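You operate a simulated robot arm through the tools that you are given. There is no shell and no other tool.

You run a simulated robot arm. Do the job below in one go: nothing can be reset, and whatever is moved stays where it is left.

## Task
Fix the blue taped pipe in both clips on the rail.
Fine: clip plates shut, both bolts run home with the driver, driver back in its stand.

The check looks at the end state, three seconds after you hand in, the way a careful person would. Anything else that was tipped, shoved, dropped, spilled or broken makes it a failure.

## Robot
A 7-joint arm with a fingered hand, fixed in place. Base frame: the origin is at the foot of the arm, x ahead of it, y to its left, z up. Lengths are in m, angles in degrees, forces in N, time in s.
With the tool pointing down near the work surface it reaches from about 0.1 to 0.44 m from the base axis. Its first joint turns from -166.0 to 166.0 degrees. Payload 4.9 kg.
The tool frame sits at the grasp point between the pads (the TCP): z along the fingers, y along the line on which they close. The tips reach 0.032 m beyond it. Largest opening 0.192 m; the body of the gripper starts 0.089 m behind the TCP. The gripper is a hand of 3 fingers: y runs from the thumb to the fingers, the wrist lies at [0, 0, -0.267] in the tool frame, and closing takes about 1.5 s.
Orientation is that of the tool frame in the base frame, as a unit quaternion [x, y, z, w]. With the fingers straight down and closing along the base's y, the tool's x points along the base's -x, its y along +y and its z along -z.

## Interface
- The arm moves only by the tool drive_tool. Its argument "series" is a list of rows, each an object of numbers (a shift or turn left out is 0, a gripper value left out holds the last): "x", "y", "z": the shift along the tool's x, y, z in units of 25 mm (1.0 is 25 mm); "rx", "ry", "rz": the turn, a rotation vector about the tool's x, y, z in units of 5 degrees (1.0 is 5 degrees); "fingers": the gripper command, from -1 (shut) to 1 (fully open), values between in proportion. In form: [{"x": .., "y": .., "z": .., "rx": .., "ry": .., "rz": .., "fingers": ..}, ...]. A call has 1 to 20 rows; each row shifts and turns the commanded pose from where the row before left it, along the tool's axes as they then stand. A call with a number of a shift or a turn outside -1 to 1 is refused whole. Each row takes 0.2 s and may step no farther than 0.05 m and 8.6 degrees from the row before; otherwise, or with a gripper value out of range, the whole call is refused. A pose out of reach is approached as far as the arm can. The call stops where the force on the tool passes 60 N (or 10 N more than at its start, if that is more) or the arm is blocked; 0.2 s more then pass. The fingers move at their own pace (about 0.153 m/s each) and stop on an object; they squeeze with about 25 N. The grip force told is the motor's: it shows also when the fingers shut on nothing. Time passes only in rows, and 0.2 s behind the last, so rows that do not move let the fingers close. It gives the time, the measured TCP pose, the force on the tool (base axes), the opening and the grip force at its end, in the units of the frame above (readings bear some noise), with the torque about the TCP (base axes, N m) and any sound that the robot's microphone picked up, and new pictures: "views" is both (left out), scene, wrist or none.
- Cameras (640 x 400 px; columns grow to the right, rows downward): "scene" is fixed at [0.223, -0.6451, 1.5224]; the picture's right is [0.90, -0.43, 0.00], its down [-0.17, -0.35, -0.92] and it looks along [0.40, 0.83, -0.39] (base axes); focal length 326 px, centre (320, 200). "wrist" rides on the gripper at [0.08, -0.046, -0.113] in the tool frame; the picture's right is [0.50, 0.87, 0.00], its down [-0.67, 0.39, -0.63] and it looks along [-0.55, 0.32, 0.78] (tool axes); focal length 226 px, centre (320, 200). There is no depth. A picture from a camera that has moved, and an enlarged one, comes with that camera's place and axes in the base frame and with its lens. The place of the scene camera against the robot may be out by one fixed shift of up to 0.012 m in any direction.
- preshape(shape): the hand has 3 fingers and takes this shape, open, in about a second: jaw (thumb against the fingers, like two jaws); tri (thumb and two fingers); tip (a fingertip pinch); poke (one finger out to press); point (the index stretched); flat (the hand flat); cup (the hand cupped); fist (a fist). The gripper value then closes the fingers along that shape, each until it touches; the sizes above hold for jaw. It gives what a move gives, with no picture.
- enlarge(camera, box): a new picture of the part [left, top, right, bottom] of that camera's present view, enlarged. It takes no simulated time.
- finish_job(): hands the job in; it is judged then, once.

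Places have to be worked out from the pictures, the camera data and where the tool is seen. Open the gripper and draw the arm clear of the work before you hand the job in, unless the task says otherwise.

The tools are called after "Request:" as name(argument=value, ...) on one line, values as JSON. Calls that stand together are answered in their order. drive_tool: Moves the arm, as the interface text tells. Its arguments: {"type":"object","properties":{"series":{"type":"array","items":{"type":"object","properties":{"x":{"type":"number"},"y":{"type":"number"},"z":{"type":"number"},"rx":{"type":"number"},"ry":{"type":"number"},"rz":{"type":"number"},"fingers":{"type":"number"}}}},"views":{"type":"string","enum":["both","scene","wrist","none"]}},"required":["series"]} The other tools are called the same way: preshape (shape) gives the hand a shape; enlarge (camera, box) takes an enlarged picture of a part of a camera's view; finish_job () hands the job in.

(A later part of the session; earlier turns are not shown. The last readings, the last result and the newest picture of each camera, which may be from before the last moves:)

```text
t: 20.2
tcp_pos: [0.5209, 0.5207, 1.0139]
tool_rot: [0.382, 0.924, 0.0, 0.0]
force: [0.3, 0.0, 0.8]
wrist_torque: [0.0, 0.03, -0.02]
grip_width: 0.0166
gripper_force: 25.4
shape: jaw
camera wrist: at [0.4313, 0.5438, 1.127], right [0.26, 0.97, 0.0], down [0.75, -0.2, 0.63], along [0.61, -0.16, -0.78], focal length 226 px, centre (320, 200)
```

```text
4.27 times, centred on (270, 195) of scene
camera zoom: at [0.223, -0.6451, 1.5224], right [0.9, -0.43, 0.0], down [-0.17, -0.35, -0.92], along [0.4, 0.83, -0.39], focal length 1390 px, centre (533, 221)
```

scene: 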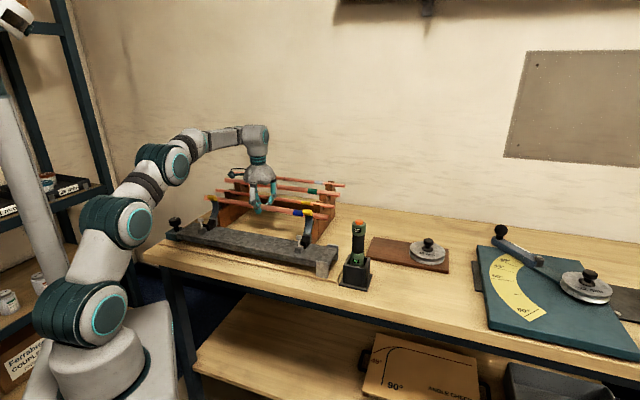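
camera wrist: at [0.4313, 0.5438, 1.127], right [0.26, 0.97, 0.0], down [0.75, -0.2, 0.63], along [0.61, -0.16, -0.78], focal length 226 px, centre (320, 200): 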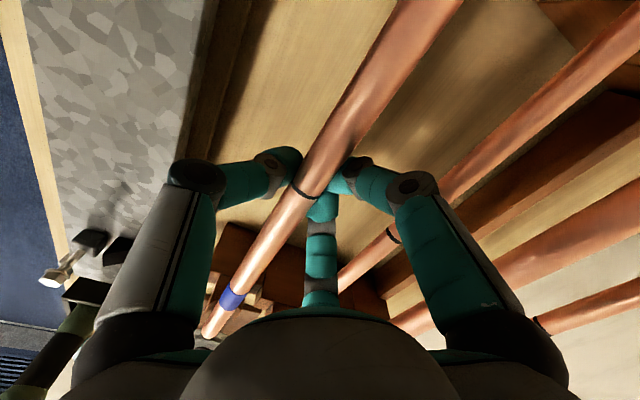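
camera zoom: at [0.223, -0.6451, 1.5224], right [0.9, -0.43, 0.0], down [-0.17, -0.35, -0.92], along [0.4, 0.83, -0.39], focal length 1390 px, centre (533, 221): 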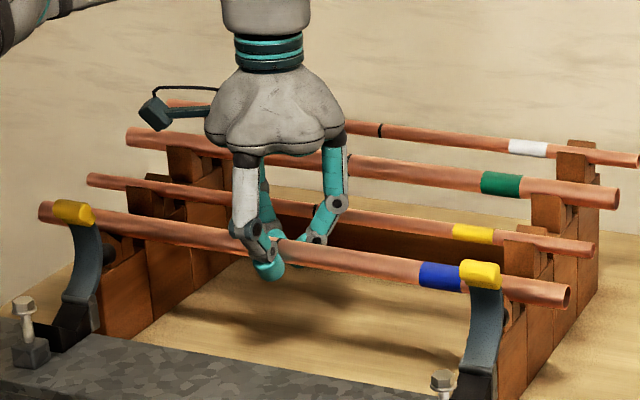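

The pipe is gripped (25 N) and still lies where it was. I lift it slowly a few centimetres and check.

Request:
drive_tool(series=[{"z": -0.3}, {"z": -0.3}, {"z": -0.4}, {"z": -0.4}, {"x": 0}], views="both")

Request:
enlarge(camera="scene", box=[195, 150, 345, 240])

```text
t: 21.4
tcp_pos: [0.5195, 0.5213, 1.0477]
tool_rot: [0.384, 0.923, 0.0, -0.001]
force: [-0.4, 0.4, -2.8]
wrist_torque: [0.03, 0.04, 0.02]
grip_width: 0.0167
gripper_force: 25.1
shape: jaw
camera wrist: at [0.4315, 0.5445, 1.1618], right [0.26, 0.97, 0.0], down [0.75, -0.2, 0.63], along [0.61, -0.16, -0.78], focal length 226 px, centre (320, 200)
```

scene: 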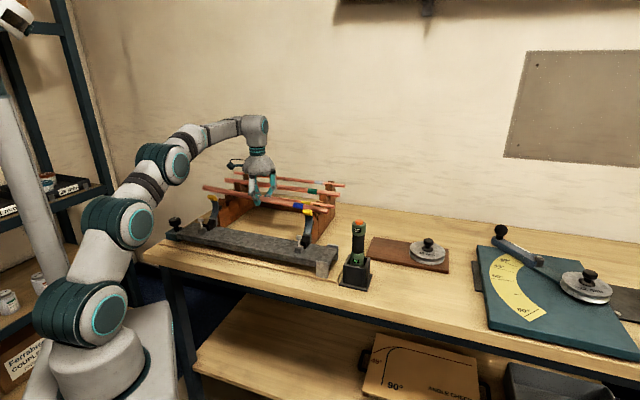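
wrist: 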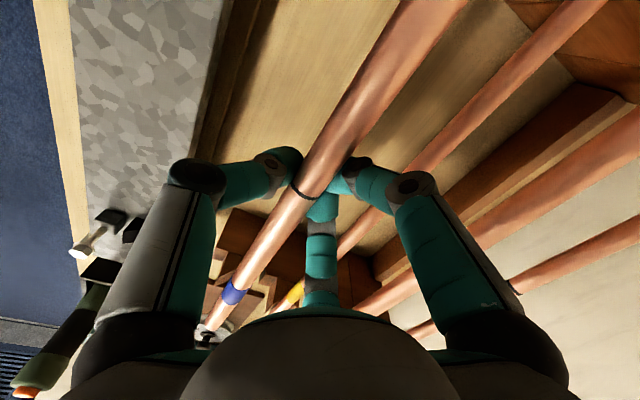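

```text
4.27 times, centred on (270, 195) of scene
camera zoom: at [0.223, -0.6451, 1.5224], right [0.9, -0.43, 0.0], down [-0.17, -0.35, -0.92], along [0.4, 0.83, -0.39], focal length 1390 px, centre (533, 221)
```

zoom: 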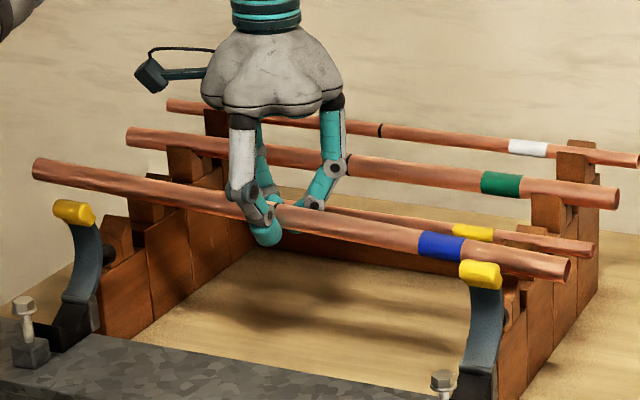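

The pipe is up but tilted about 2° (the right end hangs lower). I lift further to clear the tabs and then check whether the tilt is stable.

Request:
drive_tool(series=[{"z": -0.5}, {"z": -0.5}, {"z": -0.5}, {"z": -0.5}, {"x": 0}, {"x": 0}], views="both")

Request:
enlarge(camera="scene", box=[195, 150, 345, 240])

```text
t: 22.8
tcp_pos: [0.5195, 0.5202, 1.099]
tool_rot: [0.383, 0.924, 0.001, 0.0]
force: [-0.6, -0.1, -3.2]
wrist_torque: [0.03, 0.03, 0.03]
grip_width: 0.0166
gripper_force: 24.5
shape: jaw
camera wrist: at [0.4316, 0.5433, 1.2124], right [0.26, 0.97, 0.0], down [0.75, -0.2, 0.63], along [0.61, -0.16, -0.78], focal length 226 px, centre (320, 200)
```

scene: 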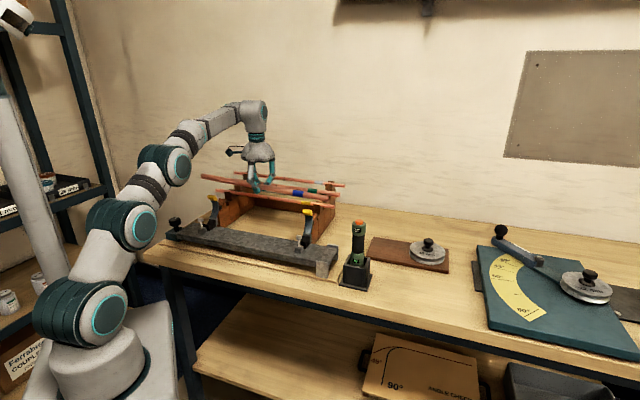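
wrist: 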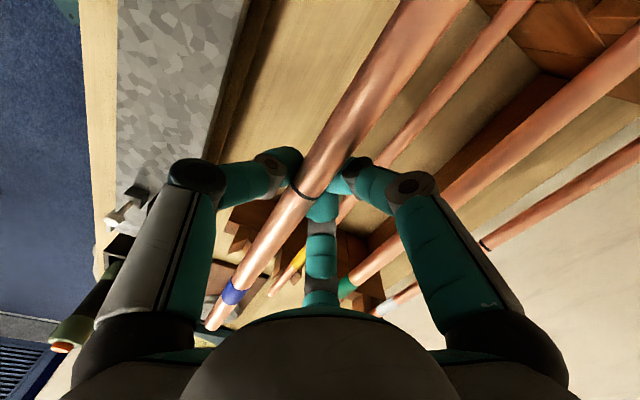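

```text
4.27 times, centred on (270, 195) of scene
camera zoom: at [0.223, -0.6451, 1.5224], right [0.9, -0.43, 0.0], down [-0.17, -0.35, -0.92], along [0.4, 0.83, -0.39], focal length 1390 px, centre (533, 221)
```

zoom: 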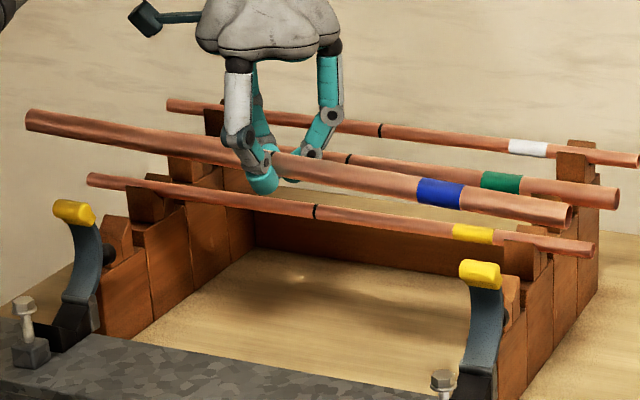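

The tilt stays at about 2.2°. I level the pipe by turning −2.2° about the closing axis, raise a little more and carry it over the saddles at safe height.

Request:
drive_tool(series=[{"ry": -0.45}, {"z": -0.5}, {"z": -0.4}, {"y": -0.5}, {"y": -0.8}, {"y": -0.8}, {"y": -0.8}, {"y": -0.8}, {"y": -0.8}, {"y": -0.5}, {"x": 0}, {"x": 0}], views="both")

Request:
enlarge(camera="scene", box=[185, 150, 345, 260])

Request:
enlarge(camera="wrist", box=[180, 180, 320, 300])

```text
t: 25.4
tcp_pos: [0.429, 0.4326, 1.1207]
tool_rot: [0.383, 0.924, -0.007, 0.019]
force: [-0.7, -0.2, -2.6]
wrist_torque: [0.04, 0.03, 0.01]
grip_width: 0.0168
gripper_force: 25.6
shape: jaw
camera wrist: at [0.3386, 0.4594, 1.2312], right [0.26, 0.97, -0.02], down [0.73, -0.18, 0.66], along [0.63, -0.18, -0.75], focal length 226 px, centre (320, 200)
```

scene: 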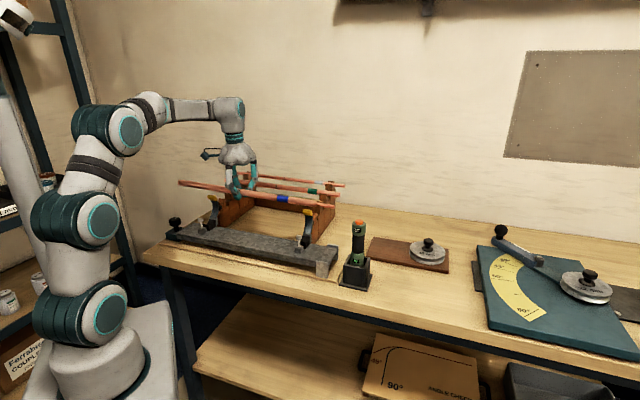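
wrist: 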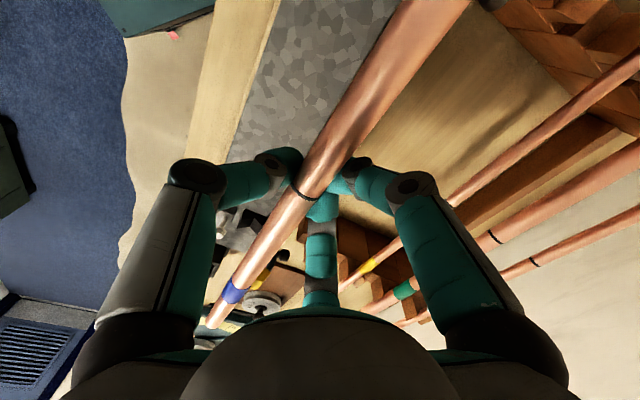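

```text
3.64 times, centred on (265, 205) of scene
camera zoom: at [0.223, -0.6451, 1.5224], right [0.9, -0.43, 0.0], down [-0.17, -0.35, -0.92], along [0.4, 0.83, -0.39], focal length 1184 px, centre (520, 182)
```

zoom: 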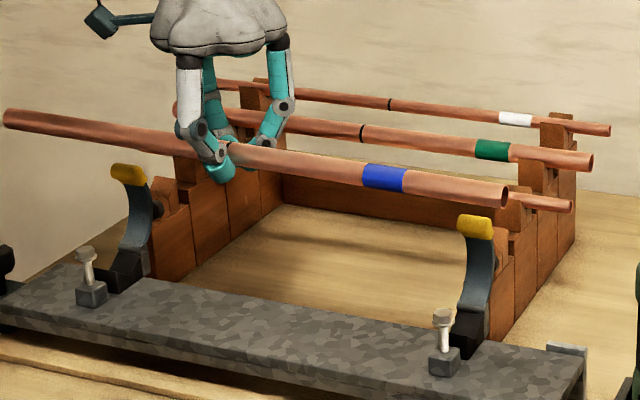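

```text
3.33 times, centred on (250, 240) of wrist
camera zoom: at [0.3386, 0.4594, 1.2312], right [0.26, 0.97, -0.02], down [0.73, -0.18, 0.66], along [0.63, -0.18, -0.75], focal length 754 px, centre (553, 67)
```

zoom: 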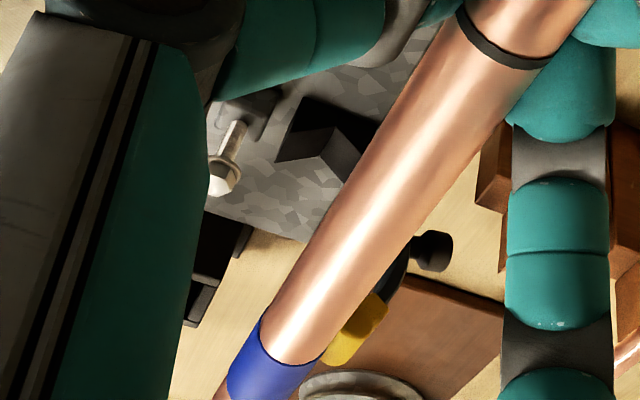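

The pipe is nearly level (z≈1.105) above the saddles. I zoom in on both clips to line up the pipe with the saddle grooves exactly.

Request:
enlarge(camera="wrist", box=[220, 200, 300, 260])

Request:
enlarge(camera="scene", box=[292, 200, 332, 250])

Request:
enlarge(camera="scene", box=[198, 185, 238, 235])

```text
6.67 times, centred on (260, 230) of wrist
camera zoom: at [0.3386, 0.4594, 1.2312], right [0.26, 0.97, -0.02], down [0.73, -0.18, 0.66], along [0.63, -0.18, -0.75], focal length 1507 px, centre (720, 0)
```

zoom: 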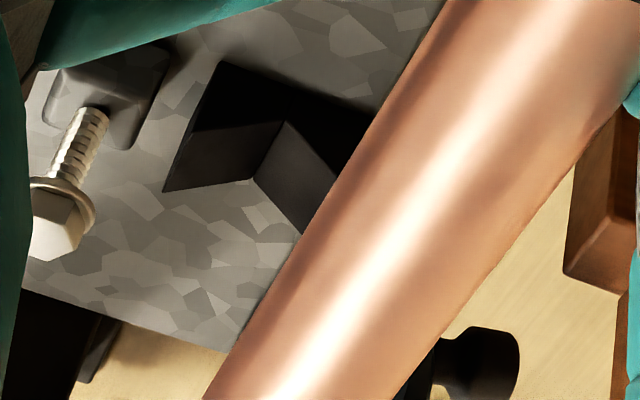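

```text
8.00 times, centred on (312, 225) of scene
camera zoom: at [0.223, -0.6451, 1.5224], right [0.9, -0.43, 0.0], down [-0.17, -0.35, -0.92], along [0.4, 0.83, -0.39], focal length 2605 px, centre (384, 0)
```

zoom: 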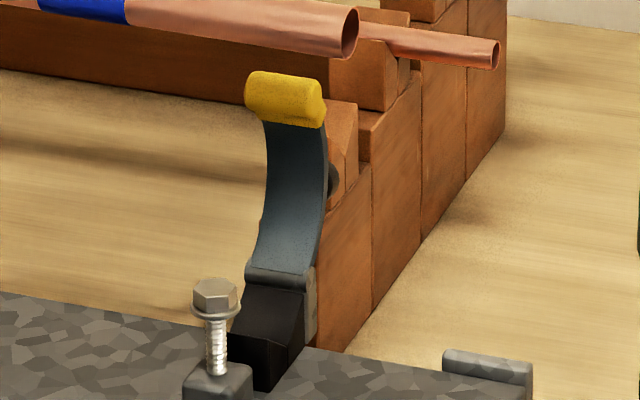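

```text
8.00 times, centred on (218, 210) of scene
camera zoom: at [0.223, -0.6451, 1.5224], right [0.9, -0.43, 0.0], down [-0.17, -0.35, -0.92], along [0.4, 0.83, -0.39], focal length 2605 px, centre (1136, 120)
```

zoom: 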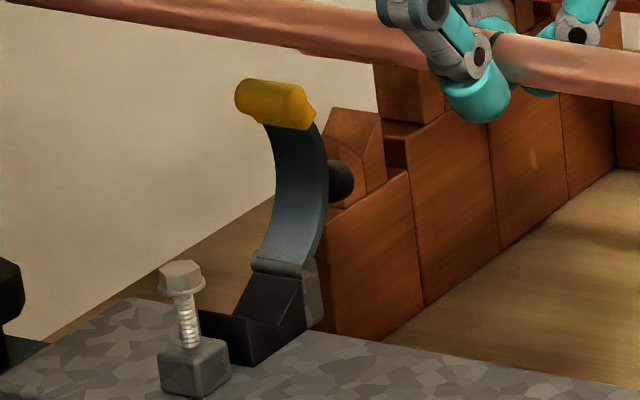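

The V grooves lie at n≈0.603, bottom z≈0.954, and the held pipe is at n≈0.603 too, so it should seat with its axis at z≈0.967. I lower it to just above the saddles.

Request:
drive_tool(series=[{"z": 0.8, "x": 0.03}, {"z": 0.8, "x": 0.03}, {"z": 0.8, "x": 0.03}, {"z": 0.8, "x": 0.03}, {"z": 0.8, "x": 0.03}, {"z": 0.6, "x": 0.03}, {"x": 0}], views="both")

Request:
enlarge(camera="scene", box=[285, 190, 345, 260])

Request:
enlarge(camera="scene", box=[180, 180, 240, 250])

Request:
enlarge(camera="wrist", box=[180, 200, 320, 330])

```text
t: 27.0
tcp_pos: [0.4305, 0.4306, 1.0048]
tool_rot: [0.382, 0.924, -0.007, 0.018]
force: [-1.0, -1.2, -2.7]
wrist_torque: [0.03, -0.01, 0.0]
grip_width: 0.0168
gripper_force: 25.4
shape: jaw
camera wrist: at [0.3382, 0.4581, 1.1161], right [0.26, 0.97, -0.02], down [0.73, -0.18, 0.66], along [0.63, -0.18, -0.75], focal length 226 px, centre (320, 200)
```

scene: 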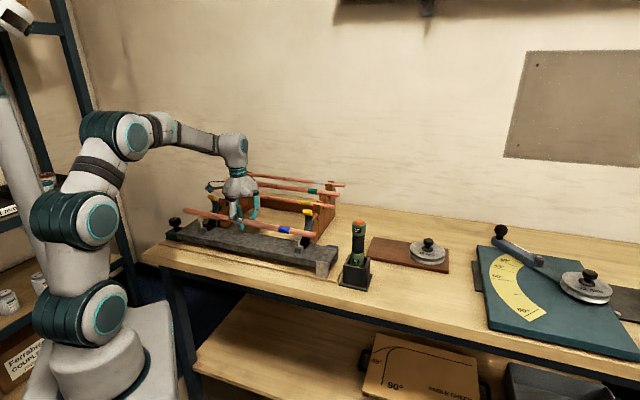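
wrist: 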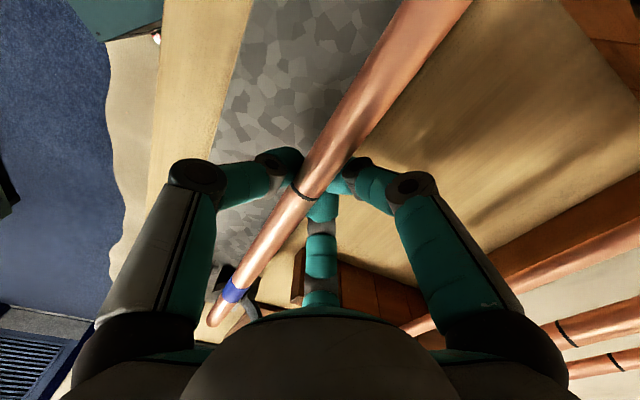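

```text
5.71 times, centred on (315, 225) of scene
camera zoom: at [0.223, -0.6451, 1.5224], right [0.9, -0.43, 0.0], down [-0.17, -0.35, -0.92], along [0.4, 0.83, -0.39], focal length 1861 px, centre (349, 57)
```

zoom: 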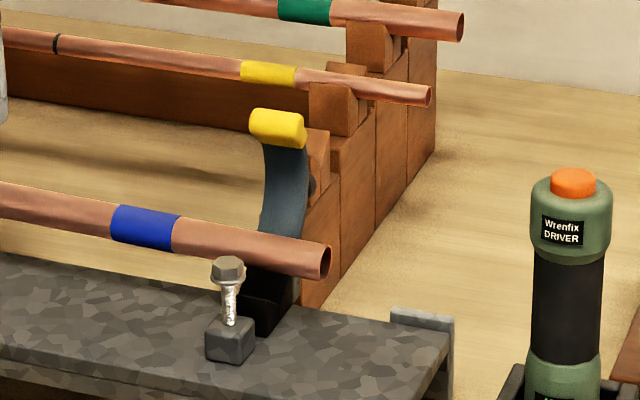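

```text
5.71 times, centred on (210, 215) of scene
camera zoom: at [0.223, -0.6451, 1.5224], right [0.9, -0.43, 0.0], down [-0.17, -0.35, -0.92], along [0.4, 0.83, -0.39], focal length 1861 px, centre (949, 114)
```

zoom: 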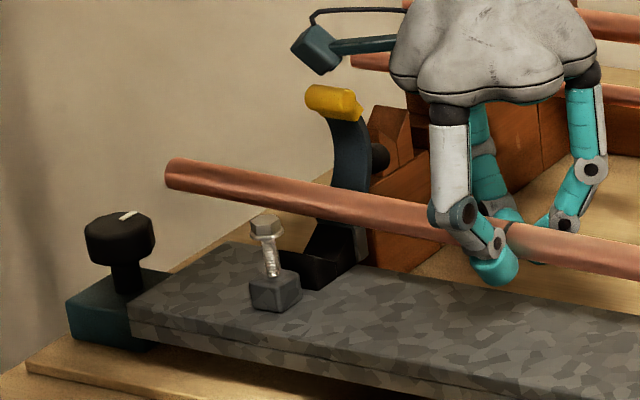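

```text
3.08 times, centred on (250, 265) of wrist
camera zoom: at [0.3382, 0.4581, 1.1161], right [0.26, 0.97, -0.02], down [0.73, -0.18, 0.66], along [0.63, -0.18, -0.75], focal length 696 px, centre (535, 0)
```

zoom: 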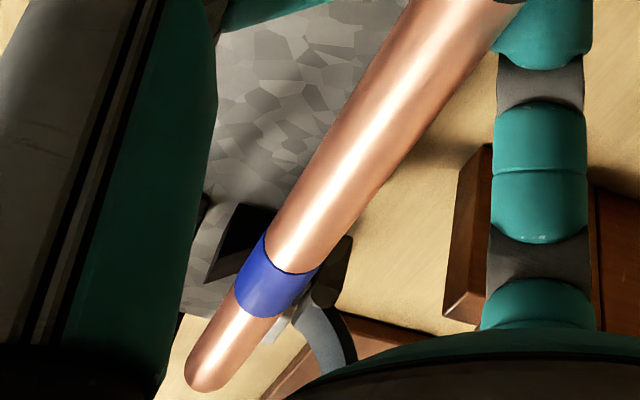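

The pipe is just above the saddles, still tilted about 1.3° with the left end high. I level it a bit more and lower in small steps, watching the force.

Request:
drive_tool(series=[{"ry": -0.25}, {"z": 0.2}, {"z": 0.2}, {"z": 0.2}, {"x": 0}], views="scene")

Request:
enlarge(camera="scene", box=[285, 190, 345, 260])

Request:
enlarge(camera="scene", box=[180, 180, 240, 250])

```text
t: 28.2
tcp_pos: [0.4312, 0.4313, 0.9898]
tool_rot: [0.382, 0.923, -0.012, 0.028]
force: [-0.3, -0.1, -3.3]
wrist_torque: [0.03, 0.03, 0.0]
grip_width: 0.0167
gripper_force: 24.6
shape: jaw
```

scene: 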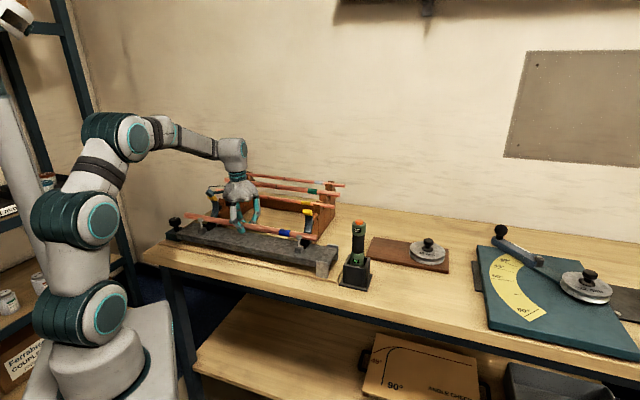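

```text
5.71 times, centred on (315, 225) of scene
camera zoom: at [0.223, -0.6451, 1.5224], right [0.9, -0.43, 0.0], down [-0.17, -0.35, -0.92], along [0.4, 0.83, -0.39], focal length 1861 px, centre (349, 57)
```

zoom: 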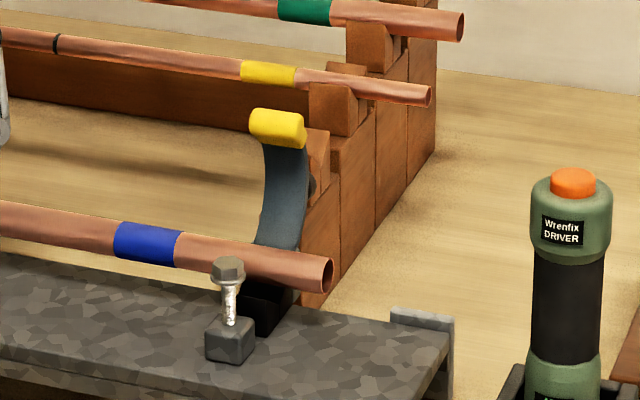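

```text
5.71 times, centred on (210, 215) of scene
camera zoom: at [0.223, -0.6451, 1.5224], right [0.9, -0.43, 0.0], down [-0.17, -0.35, -0.92], along [0.4, 0.83, -0.39], focal length 1861 px, centre (949, 114)
```

zoom: 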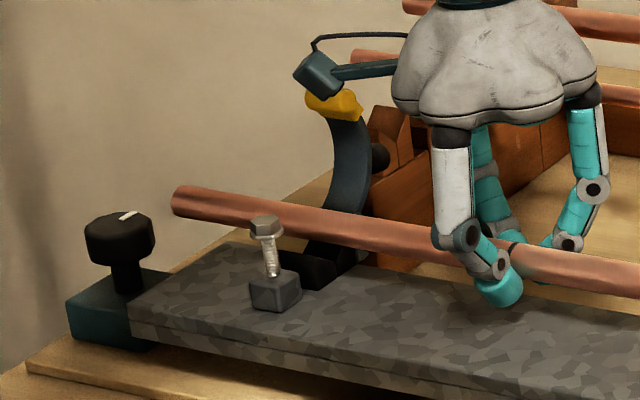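

Now level, the pipe's axis at about z≈0.978. I go down in 2.5 mm steps watching for contact.

Request:
drive_tool(series=[{"z": 0.1}, {"z": 0.1}, {"z": 0.1}, {"x": 0}], views="none")

Request:
enlarge(camera="scene", box=[290, 215, 330, 250])

Request:
enlarge(camera="scene", box=[200, 205, 260, 250])

```text
t: 29.2
tcp_pos: [0.4313, 0.4324, 0.9831]
tool_rot: [0.383, 0.923, -0.012, 0.028]
force: [0.2, -0.7, -2.7]
wrist_torque: [0.05, 0.01, -0.02]
grip_width: 0.0169
gripper_force: 24.3
shape: jaw
```

```text
11.43 times, centred on (310, 232) of scene
camera zoom: at [0.223, -0.6451, 1.5224], right [0.9, -0.43, 0.0], down [-0.17, -0.35, -0.92], along [0.4, 0.83, -0.39], focal length 3722 px, centre (434, -171)
```

zoom: 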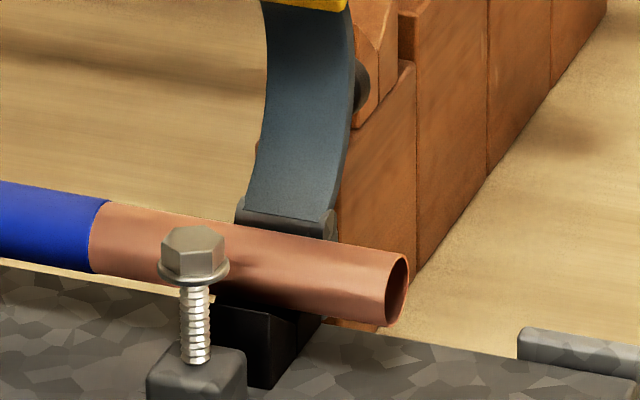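

```text
8.89 times, centred on (230, 228) of scene
camera zoom: at [0.223, -0.6451, 1.5224], right [0.9, -0.43, 0.0], down [-0.17, -0.35, -0.92], along [0.4, 0.83, -0.39], focal length 2895 px, centre (1120, -44)
```

zoom: 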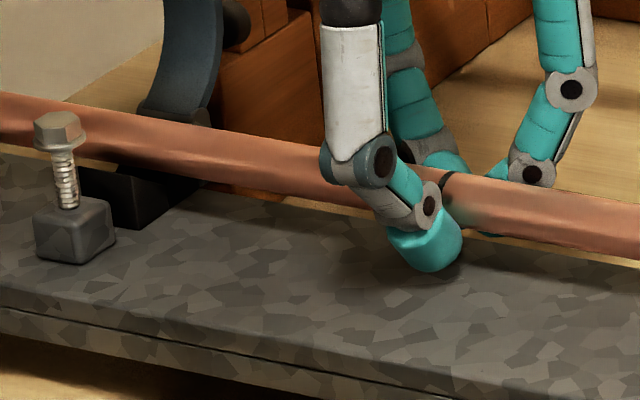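

No contact yet (force still equals the pipe's weight), and the thumb tip is near the rail. I continue down a few millimetres more.

Request:
drive_tool(series=[{"z": 0.08}, {"z": 0.08}, {"z": 0.08}, {"x": 0}], views="none")

Request:
enlarge(camera="scene", box=[290, 215, 330, 250])

Request:
enlarge(camera="scene", box=[200, 205, 260, 250])

```text
t: 30.2
tcp_pos: [0.4316, 0.4313, 0.9778]
tool_rot: [0.382, 0.924, -0.012, 0.028]
force: [0.0, 0.5, -2.2]
wrist_torque: [0.05, 0.01, 0.02]
grip_width: 0.0169
gripper_force: 25.2
shape: jaw
```

```text
11.43 times, centred on (310, 232) of scene
camera zoom: at [0.223, -0.6451, 1.5224], right [0.9, -0.43, 0.0], down [-0.17, -0.35, -0.92], along [0.4, 0.83, -0.39], focal length 3722 px, centre (434, -171)
```

zoom: 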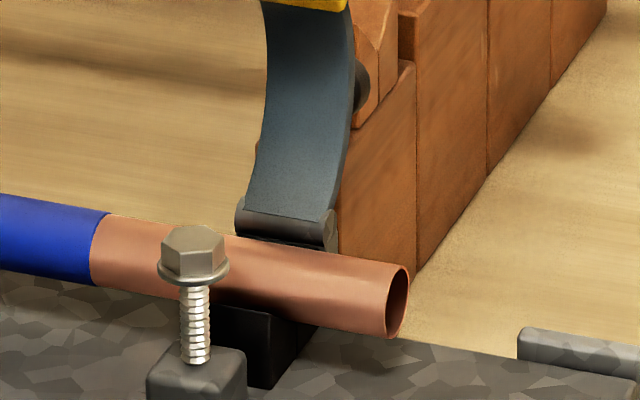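

```text
8.89 times, centred on (230, 228) of scene
camera zoom: at [0.223, -0.6451, 1.5224], right [0.9, -0.43, 0.0], down [-0.17, -0.35, -0.92], along [0.4, 0.83, -0.39], focal length 2895 px, centre (1120, -44)
```

zoom: 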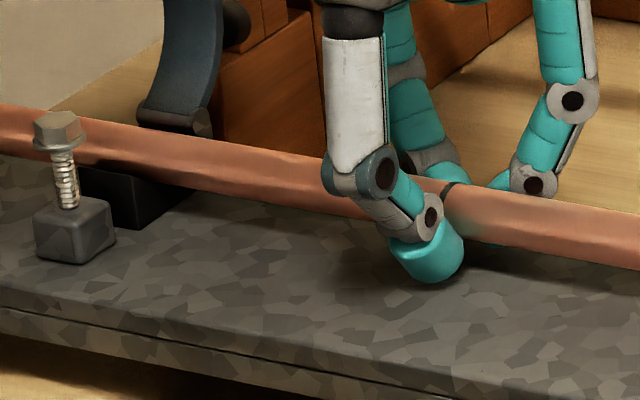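

Nearly there; the force only starts to fall. I go on in 1.5 mm steps.

Request:
drive_tool(series=[{"z": 0.06}, {"z": 0.06}, {"x": 0}], views="none")

Request:
enlarge(camera="scene", box=[290, 215, 330, 250])

Request:
enlarge(camera="scene", box=[200, 205, 260, 250])

```text
t: 31.0
tcp_pos: [0.432, 0.4315, 0.9754]
tool_rot: [0.383, 0.923, -0.01, 0.029]
force: [1.3, 1.6, 4.7]
wrist_torque: [-0.02, 0.06, 0.03]
grip_width: 0.0171
gripper_force: 25.2
shape: jaw
```

```text
11.43 times, centred on (310, 232) of scene
camera zoom: at [0.223, -0.6451, 1.5224], right [0.9, -0.43, 0.0], down [-0.17, -0.35, -0.92], along [0.4, 0.83, -0.39], focal length 3722 px, centre (434, -171)
```

zoom: 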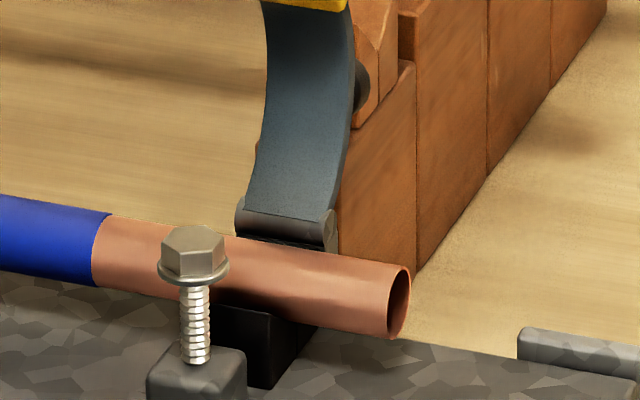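

```text
8.89 times, centred on (230, 228) of scene
camera zoom: at [0.223, -0.6451, 1.5224], right [0.9, -0.43, 0.0], down [-0.17, -0.35, -0.92], along [0.4, 0.83, -0.39], focal length 2895 px, centre (1120, -44)
```

zoom: 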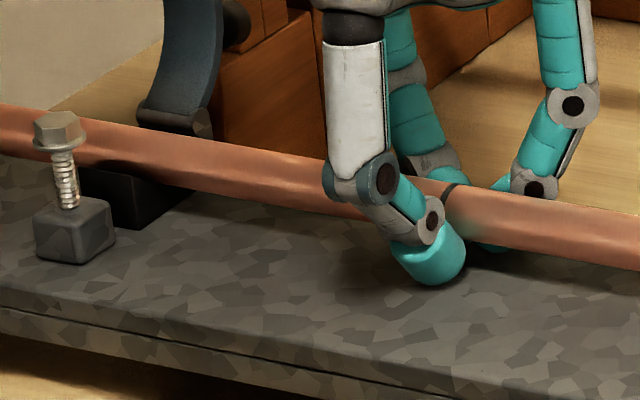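

Contact: the force turned upward and the pipe no longer moves, so it sits in both grooves. I open the fingers gently.

Request:
drive_tool(series=[{"fingers": -0.7}, {"x": 0}, {"fingers": -0.4}, {"x": 0}, {"x": 0}], views="both")

Request:
enlarge(camera="scene", box=[290, 215, 330, 250])

Request:
enlarge(camera="scene", box=[200, 205, 260, 250])

```text
t: 32.2
tcp_pos: [0.4316, 0.4313, 0.9746]
tool_rot: [0.383, 0.923, -0.012, 0.027]
force: [1.0, -0.6, 6.7]
wrist_torque: [0.07, 0.08, 0.04]
grip_width: 0.0568
gripper_force: 0.0
shape: jaw
camera wrist: at [0.3385, 0.4593, 1.0835], right [0.26, 0.97, -0.03], down [0.72, -0.17, 0.67], along [0.64, -0.2, -0.74], focal length 226 px, centre (320, 200)
```

scene: 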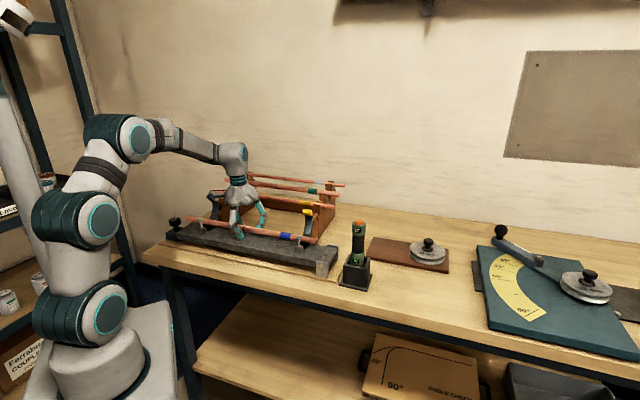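
wrist: 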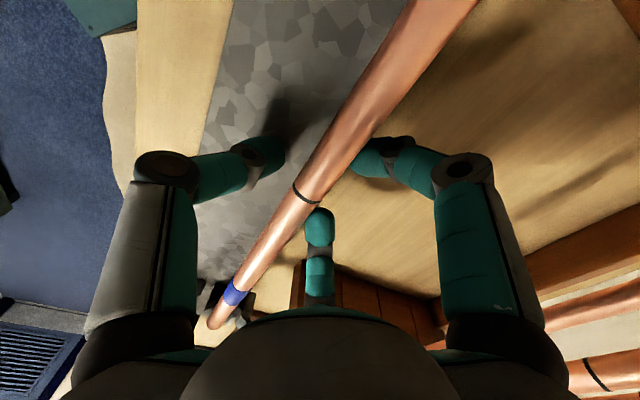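

```text
11.43 times, centred on (310, 232) of scene
camera zoom: at [0.223, -0.6451, 1.5224], right [0.9, -0.43, 0.0], down [-0.17, -0.35, -0.92], along [0.4, 0.83, -0.39], focal length 3722 px, centre (434, -171)
```

zoom: 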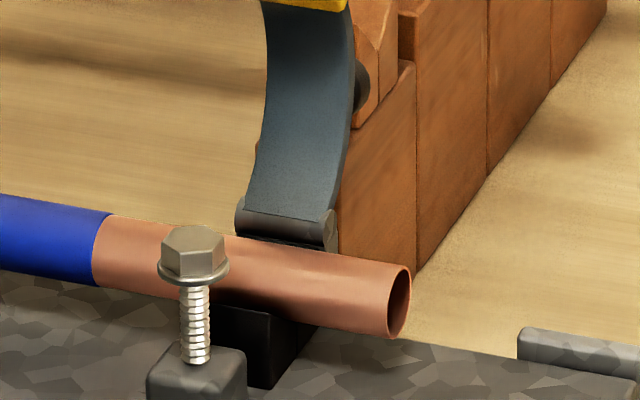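

```text
8.89 times, centred on (230, 228) of scene
camera zoom: at [0.223, -0.6451, 1.5224], right [0.9, -0.43, 0.0], down [-0.17, -0.35, -0.92], along [0.4, 0.83, -0.39], focal length 2895 px, centre (1120, -44)
```

zoom: 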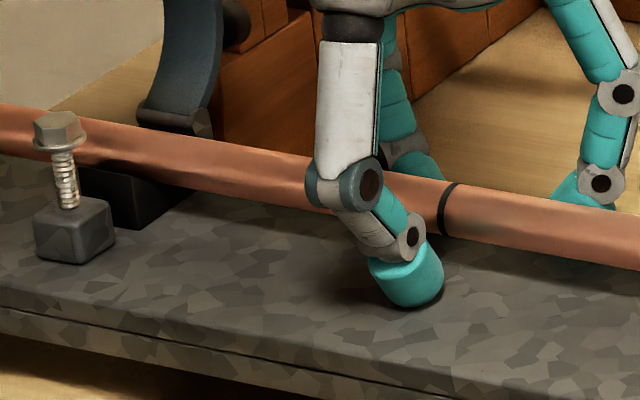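

The pipe lies in both saddles and the thumb just rests on the rail. I unload the thumb slightly, open further and rise clear.

Request:
drive_tool(series=[{"z": -0.1, "fingers": -0.2}, {"fingers": 0.0}, {"x": 0}, {"z": -0.3}, {"z": -0.5}, {"z": -0.8}, {"z": -1, "ry": 0.35}, {"z": -1, "ry": 0.35}, {"z": -1}, {"x": 0}], views="both")

Request:
enlarge(camera="scene", box=[175, 180, 345, 270])

```text
t: 34.4
tcp_pos: [0.4276, 0.4349, 1.0936]
tool_rot: [0.383, 0.924, -0.001, 0.0]
force: [0.9, -0.2, 0.0]
wrist_torque: [-0.02, 0.0, 0.0]
grip_width: 0.0956
gripper_force: 0.0
shape: jaw
camera wrist: at [0.3404, 0.4582, 1.2061], right [0.26, 0.97, 0.0], down [0.75, -0.2, 0.63], along [0.61, -0.16, -0.78], focal length 226 px, centre (320, 200)
```

scene: 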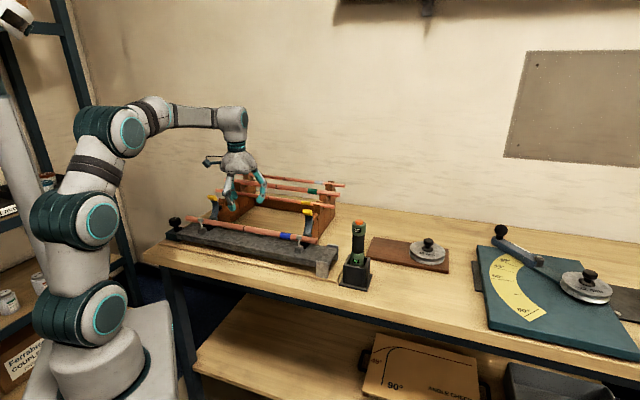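
wrist: 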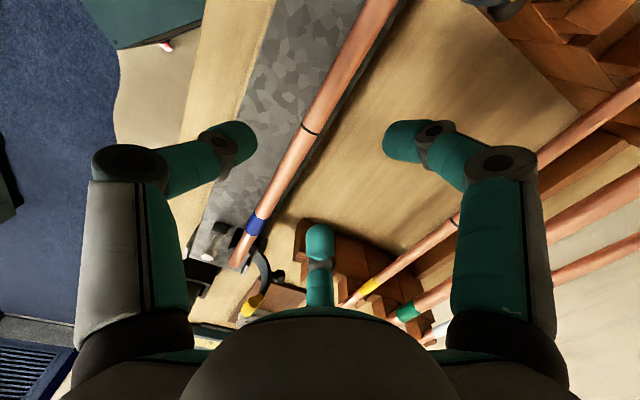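

```text
3.76 times, centred on (260, 225) of scene
camera zoom: at [0.223, -0.6451, 1.5224], right [0.9, -0.43, 0.0], down [-0.17, -0.35, -0.92], along [0.4, 0.83, -0.39], focal length 1226 px, centre (546, 106)
```

zoom: 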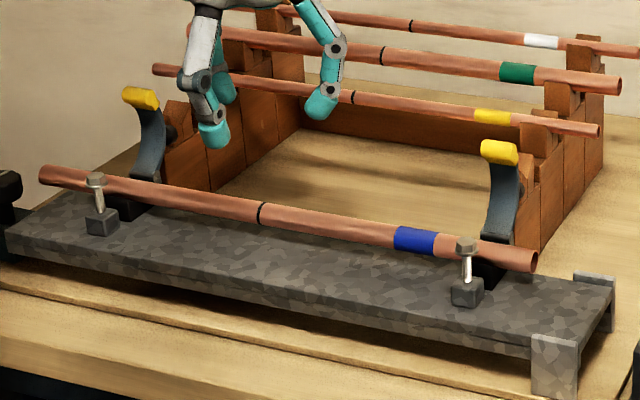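

The pipe rests in both saddles, well aligned. Next I shut the plates: I close the fingers into a blunt probe, and move high over to a place behind the right clip's tab (n≈0.69, u≈-0.2355).

Request:
drive_tool(series=[{"z": -1, "fingers": -1}, {"z": -0.5}, {"x": -1, "y": 0.3}, {"x": -1, "y": 0.3}, {"x": -1, "y": 0.3}, {"x": -1, "y": 0.3}, {"x": -1, "y": 0.3}, {"x": -1, "y": 0.3}, {"x": -1, "y": 0.3}, {"x": -1, "y": 0.3}, {"x": -1, "y": 0.3}, {"x": -0.63, "y": 0.3}, {"x": 0}], views="both")

Request:
enlarge(camera="wrist", box=[200, 60, 440, 260])

Request:
enlarge(camera="scene", box=[270, 150, 350, 260])

```text
t: 37.2
tcp_pos: [0.6497, 0.3156, 1.1299]
tool_rot: [0.382, 0.924, 0.0, -0.001]
force: [0.3, 0.0, -0.1]
wrist_torque: [0.0, -0.01, -0.02]
grip_width: 0.0
gripper_force: 24.8
shape: jaw
camera wrist: at [0.5625, 0.3397, 1.2431], right [0.26, 0.97, 0.0], down [0.75, -0.2, 0.63], along [0.61, -0.16, -0.78], focal length 226 px, centre (320, 200)
```

scene: 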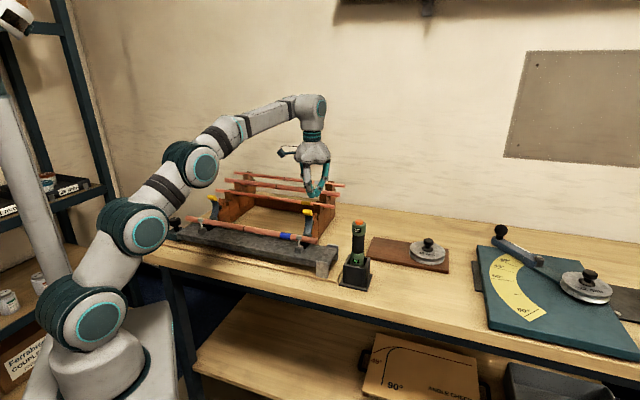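
wrist: 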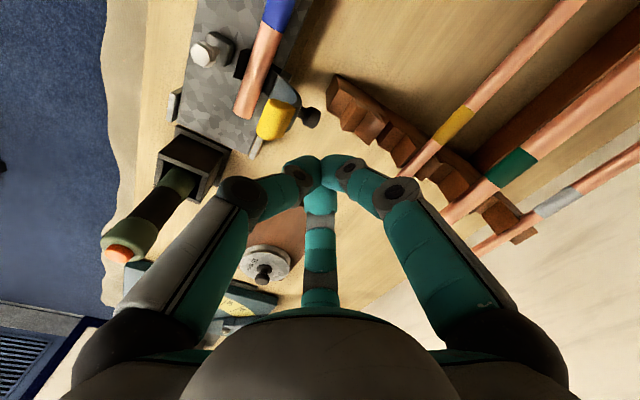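

```text
2.00 times, centred on (320, 160) of wrist
camera zoom: at [0.5625, 0.3397, 1.2431], right [0.26, 0.97, 0.0], down [0.75, -0.2, 0.63], along [0.61, -0.16, -0.78], focal length 452 px, centre (320, 280)
```

zoom: 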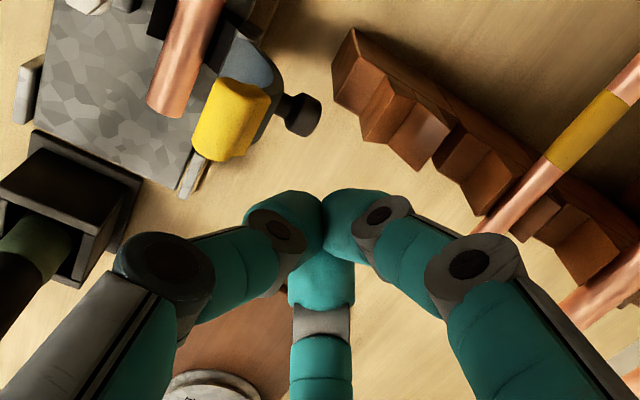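

```text
3.64 times, centred on (310, 205) of scene
camera zoom: at [0.223, -0.6451, 1.5224], right [0.9, -0.43, 0.0], down [-0.17, -0.35, -0.92], along [0.4, 0.83, -0.39], focal length 1184 px, centre (356, 182)
```

zoom: 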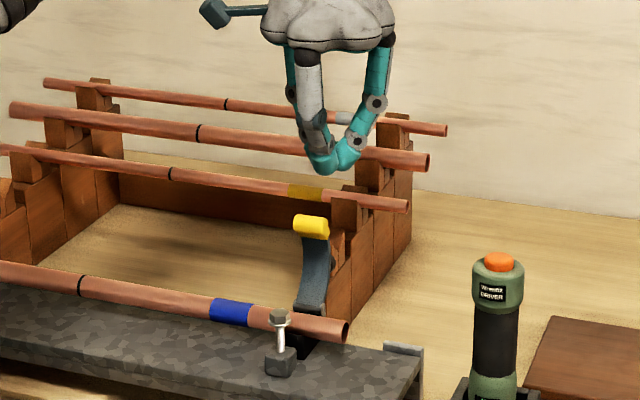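

The probe is behind the tab of the right clip (tab at n≈0.640, u≈-0.233, z≈1.053). I lower the fingertips to z≈1.028, behind the tab and above the rack's front tooth.

Request:
drive_tool(series=[{"y": 0.3, "x": 0.1}, {"z": 0.7}, {"z": 0.7}, {"z": 0.7}, {"z": 0.6}, {"x": 0}], views="both")

Request:
enlarge(camera="wrist", box=[220, 60, 440, 260])

Request:
enlarge(camera="scene", box=[280, 170, 350, 250])

```text
t: 38.6
tcp_pos: [0.6546, 0.3231, 1.0632]
tool_rot: [0.383, 0.924, 0.001, 0.0]
force: [0.7, -0.6, -0.4]
wrist_torque: [0.01, -0.02, -0.02]
grip_width: 0.0
gripper_force: 25.1
shape: jaw
camera wrist: at [0.5665, 0.3475, 1.1761], right [0.26, 0.97, 0.0], down [0.75, -0.2, 0.63], along [0.61, -0.16, -0.78], focal length 226 px, centre (320, 200)
```

scene: 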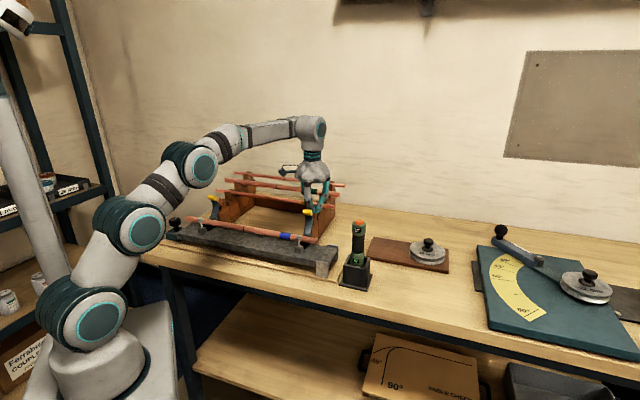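
wrist: 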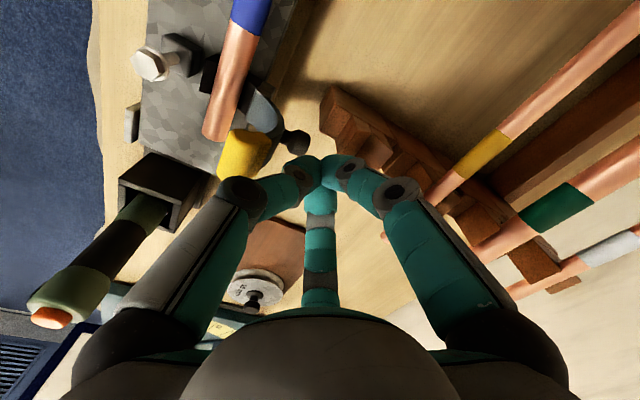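

```text
2.00 times, centred on (330, 160) of wrist
camera zoom: at [0.5665, 0.3475, 1.1761], right [0.26, 0.97, 0.0], down [0.75, -0.2, 0.63], along [0.61, -0.16, -0.78], focal length 452 px, centre (300, 280)
```

zoom: 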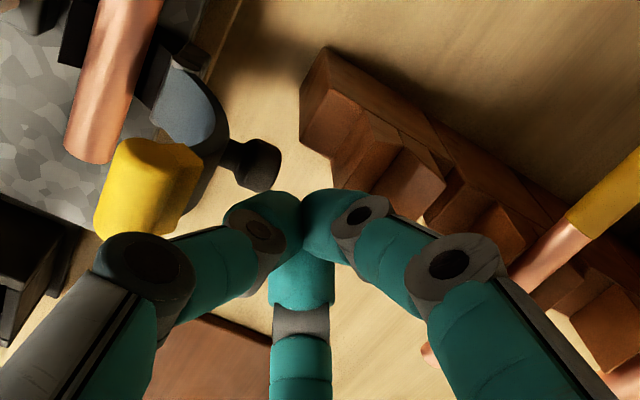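

```text
5.00 times, centred on (315, 210) of scene
camera zoom: at [0.223, -0.6451, 1.5224], right [0.9, -0.43, 0.0], down [-0.17, -0.35, -0.92], along [0.4, 0.83, -0.39], focal length 1628 px, centre (345, 150)
```

zoom: 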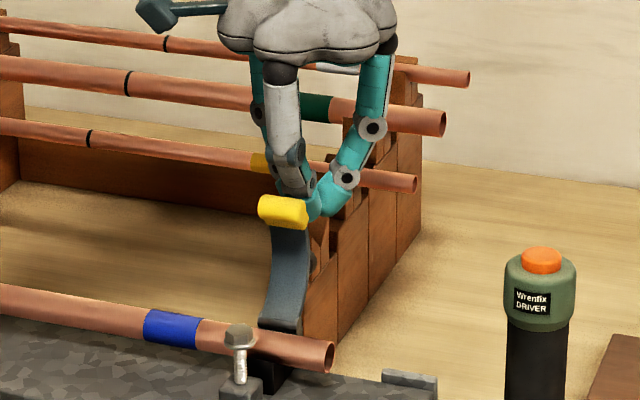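

The thumb side of the probe is right behind the tab. I push gently toward the robot (−n) in 1 cm steps and watch the plate.

Request:
drive_tool(series=[{"y": -0.3}, {"y": -0.3}, {"y": -0.3}, {"y": -0.3}, {"x": 0}], views="both")

Request:
enlarge(camera="scene", box=[280, 170, 350, 250])

```text
t: 39.8
tcp_pos: [0.6336, 0.3032, 1.0626]
tool_rot: [0.382, 0.924, 0.001, 0.0]
force: [1.0, 1.2, 1.6]
wrist_torque: [0.04, -0.01, -0.02]
grip_width: 0.0001
gripper_force: 25.0
shape: jaw
camera wrist: at [0.5459, 0.3271, 1.1763], right [0.26, 0.97, 0.0], down [0.75, -0.2, 0.63], along [0.61, -0.16, -0.78], focal length 226 px, centre (320, 200)
```

scene: 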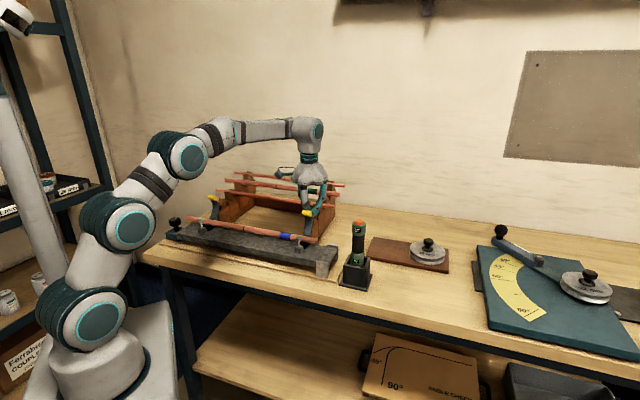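
wrist: 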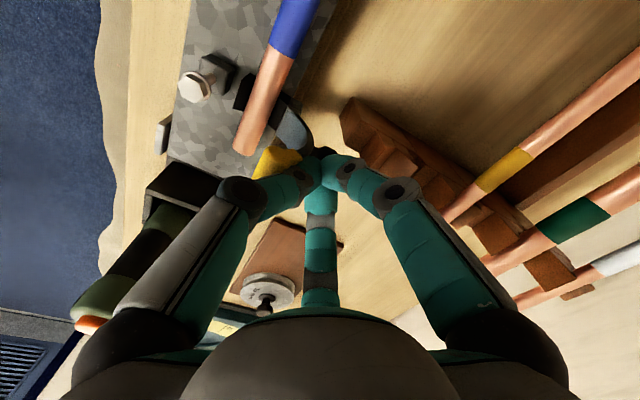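

```text
5.00 times, centred on (315, 210) of scene
camera zoom: at [0.223, -0.6451, 1.5224], right [0.9, -0.43, 0.0], down [-0.17, -0.35, -0.92], along [0.4, 0.83, -0.39], focal length 1628 px, centre (345, 150)
```

zoom: 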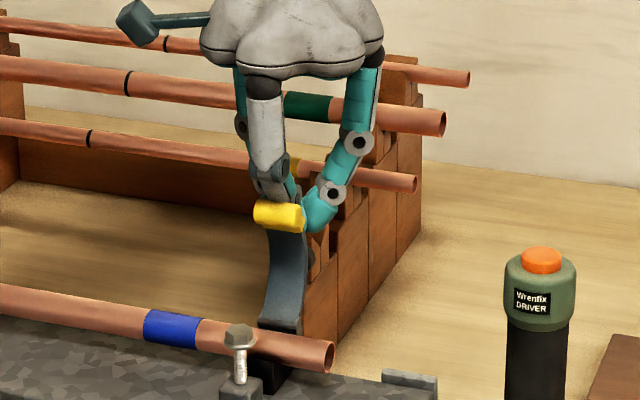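

The plate is turning with only about 2 N. I keep pushing forward and start lowering along its arc.

Request:
drive_tool(series=[{"y": -0.4}, {"y": -0.4}, {"y": -0.4}, {"y": -0.4, "z": 0.1}, {"x": 0}], views="both")

Request:
enlarge(camera="scene", box=[280, 170, 350, 250])

```text
t: 41.0
tcp_pos: [0.6052, 0.2746, 1.0608]
tool_rot: [0.384, 0.924, 0.001, 0.0]
force: [1.0, 0.4, 7.1]
wrist_torque: [-0.03, -0.02, 0.0]
grip_width: 0.0
gripper_force: 24.8
shape: jaw
camera wrist: at [0.5169, 0.2983, 1.1747], right [0.26, 0.97, 0.0], down [0.75, -0.2, 0.63], along [0.61, -0.16, -0.77], focal length 226 px, centre (320, 200)
```

scene: 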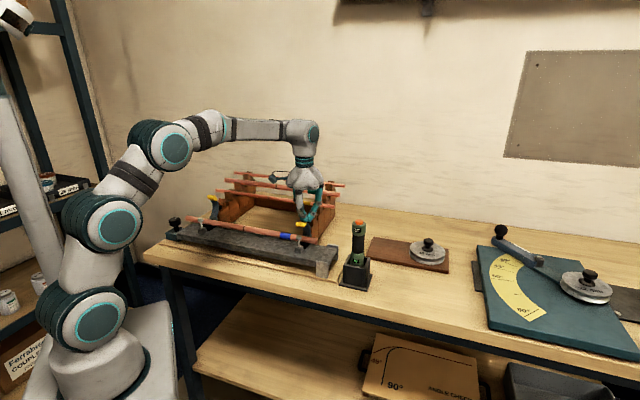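
wrist: 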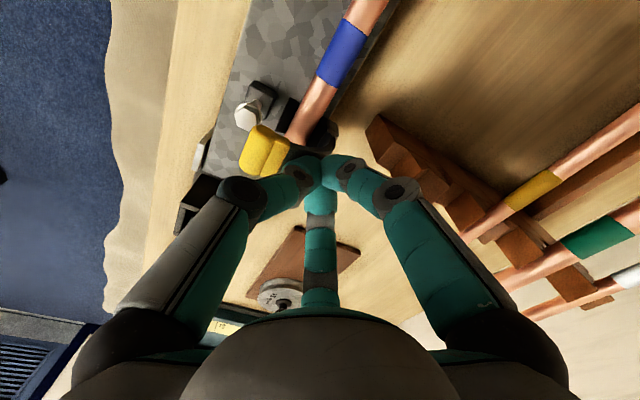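

```text
5.00 times, centred on (315, 210) of scene
camera zoom: at [0.223, -0.6451, 1.5224], right [0.9, -0.43, 0.0], down [-0.17, -0.35, -0.92], along [0.4, 0.83, -0.39], focal length 1628 px, centre (345, 150)
```

zoom: 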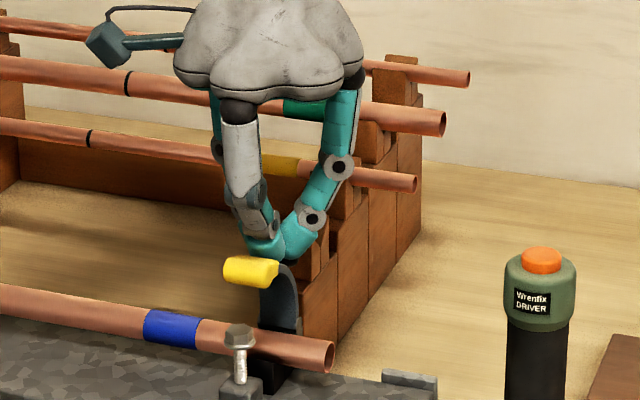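

The plate has swung to roughly 45°. I look closer at where the fingertips sit on it before pressing down.

Request:
enlarge(camera="wrist", box=[210, 60, 370, 190])

Request:
enlarge(camera="scene", box=[290, 205, 325, 245])

```text
3.08 times, centred on (290, 125) of wrist
camera zoom: at [0.5169, 0.2983, 1.1747], right [0.26, 0.97, 0.0], down [0.75, -0.2, 0.63], along [0.61, -0.16, -0.77], focal length 696 px, centre (412, 431)
```

zoom: 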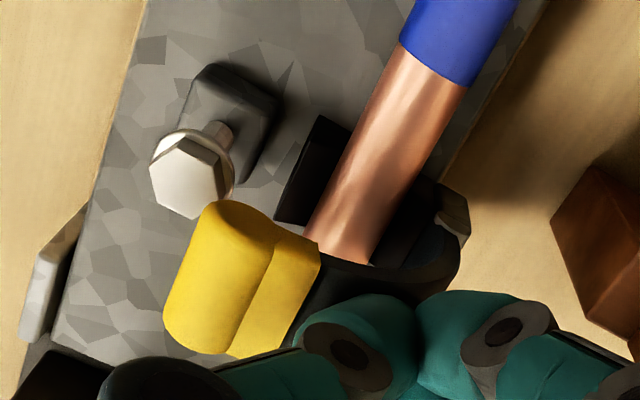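

```text
10.00 times, centred on (308, 225) of scene
camera zoom: at [0.223, -0.6451, 1.5224], right [0.9, -0.43, 0.0], down [-0.17, -0.35, -0.92], along [0.4, 0.83, -0.39], focal length 3256 px, centre (445, -50)
```

zoom: 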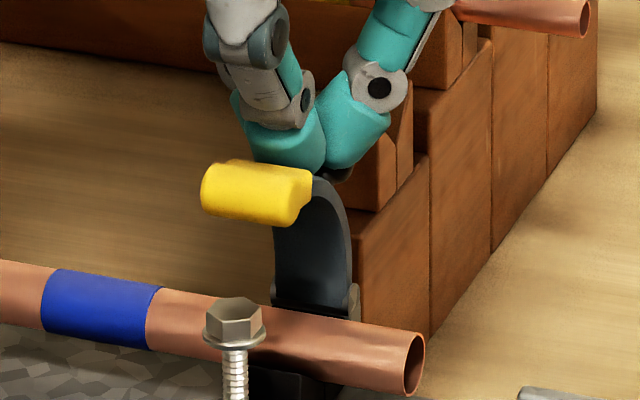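

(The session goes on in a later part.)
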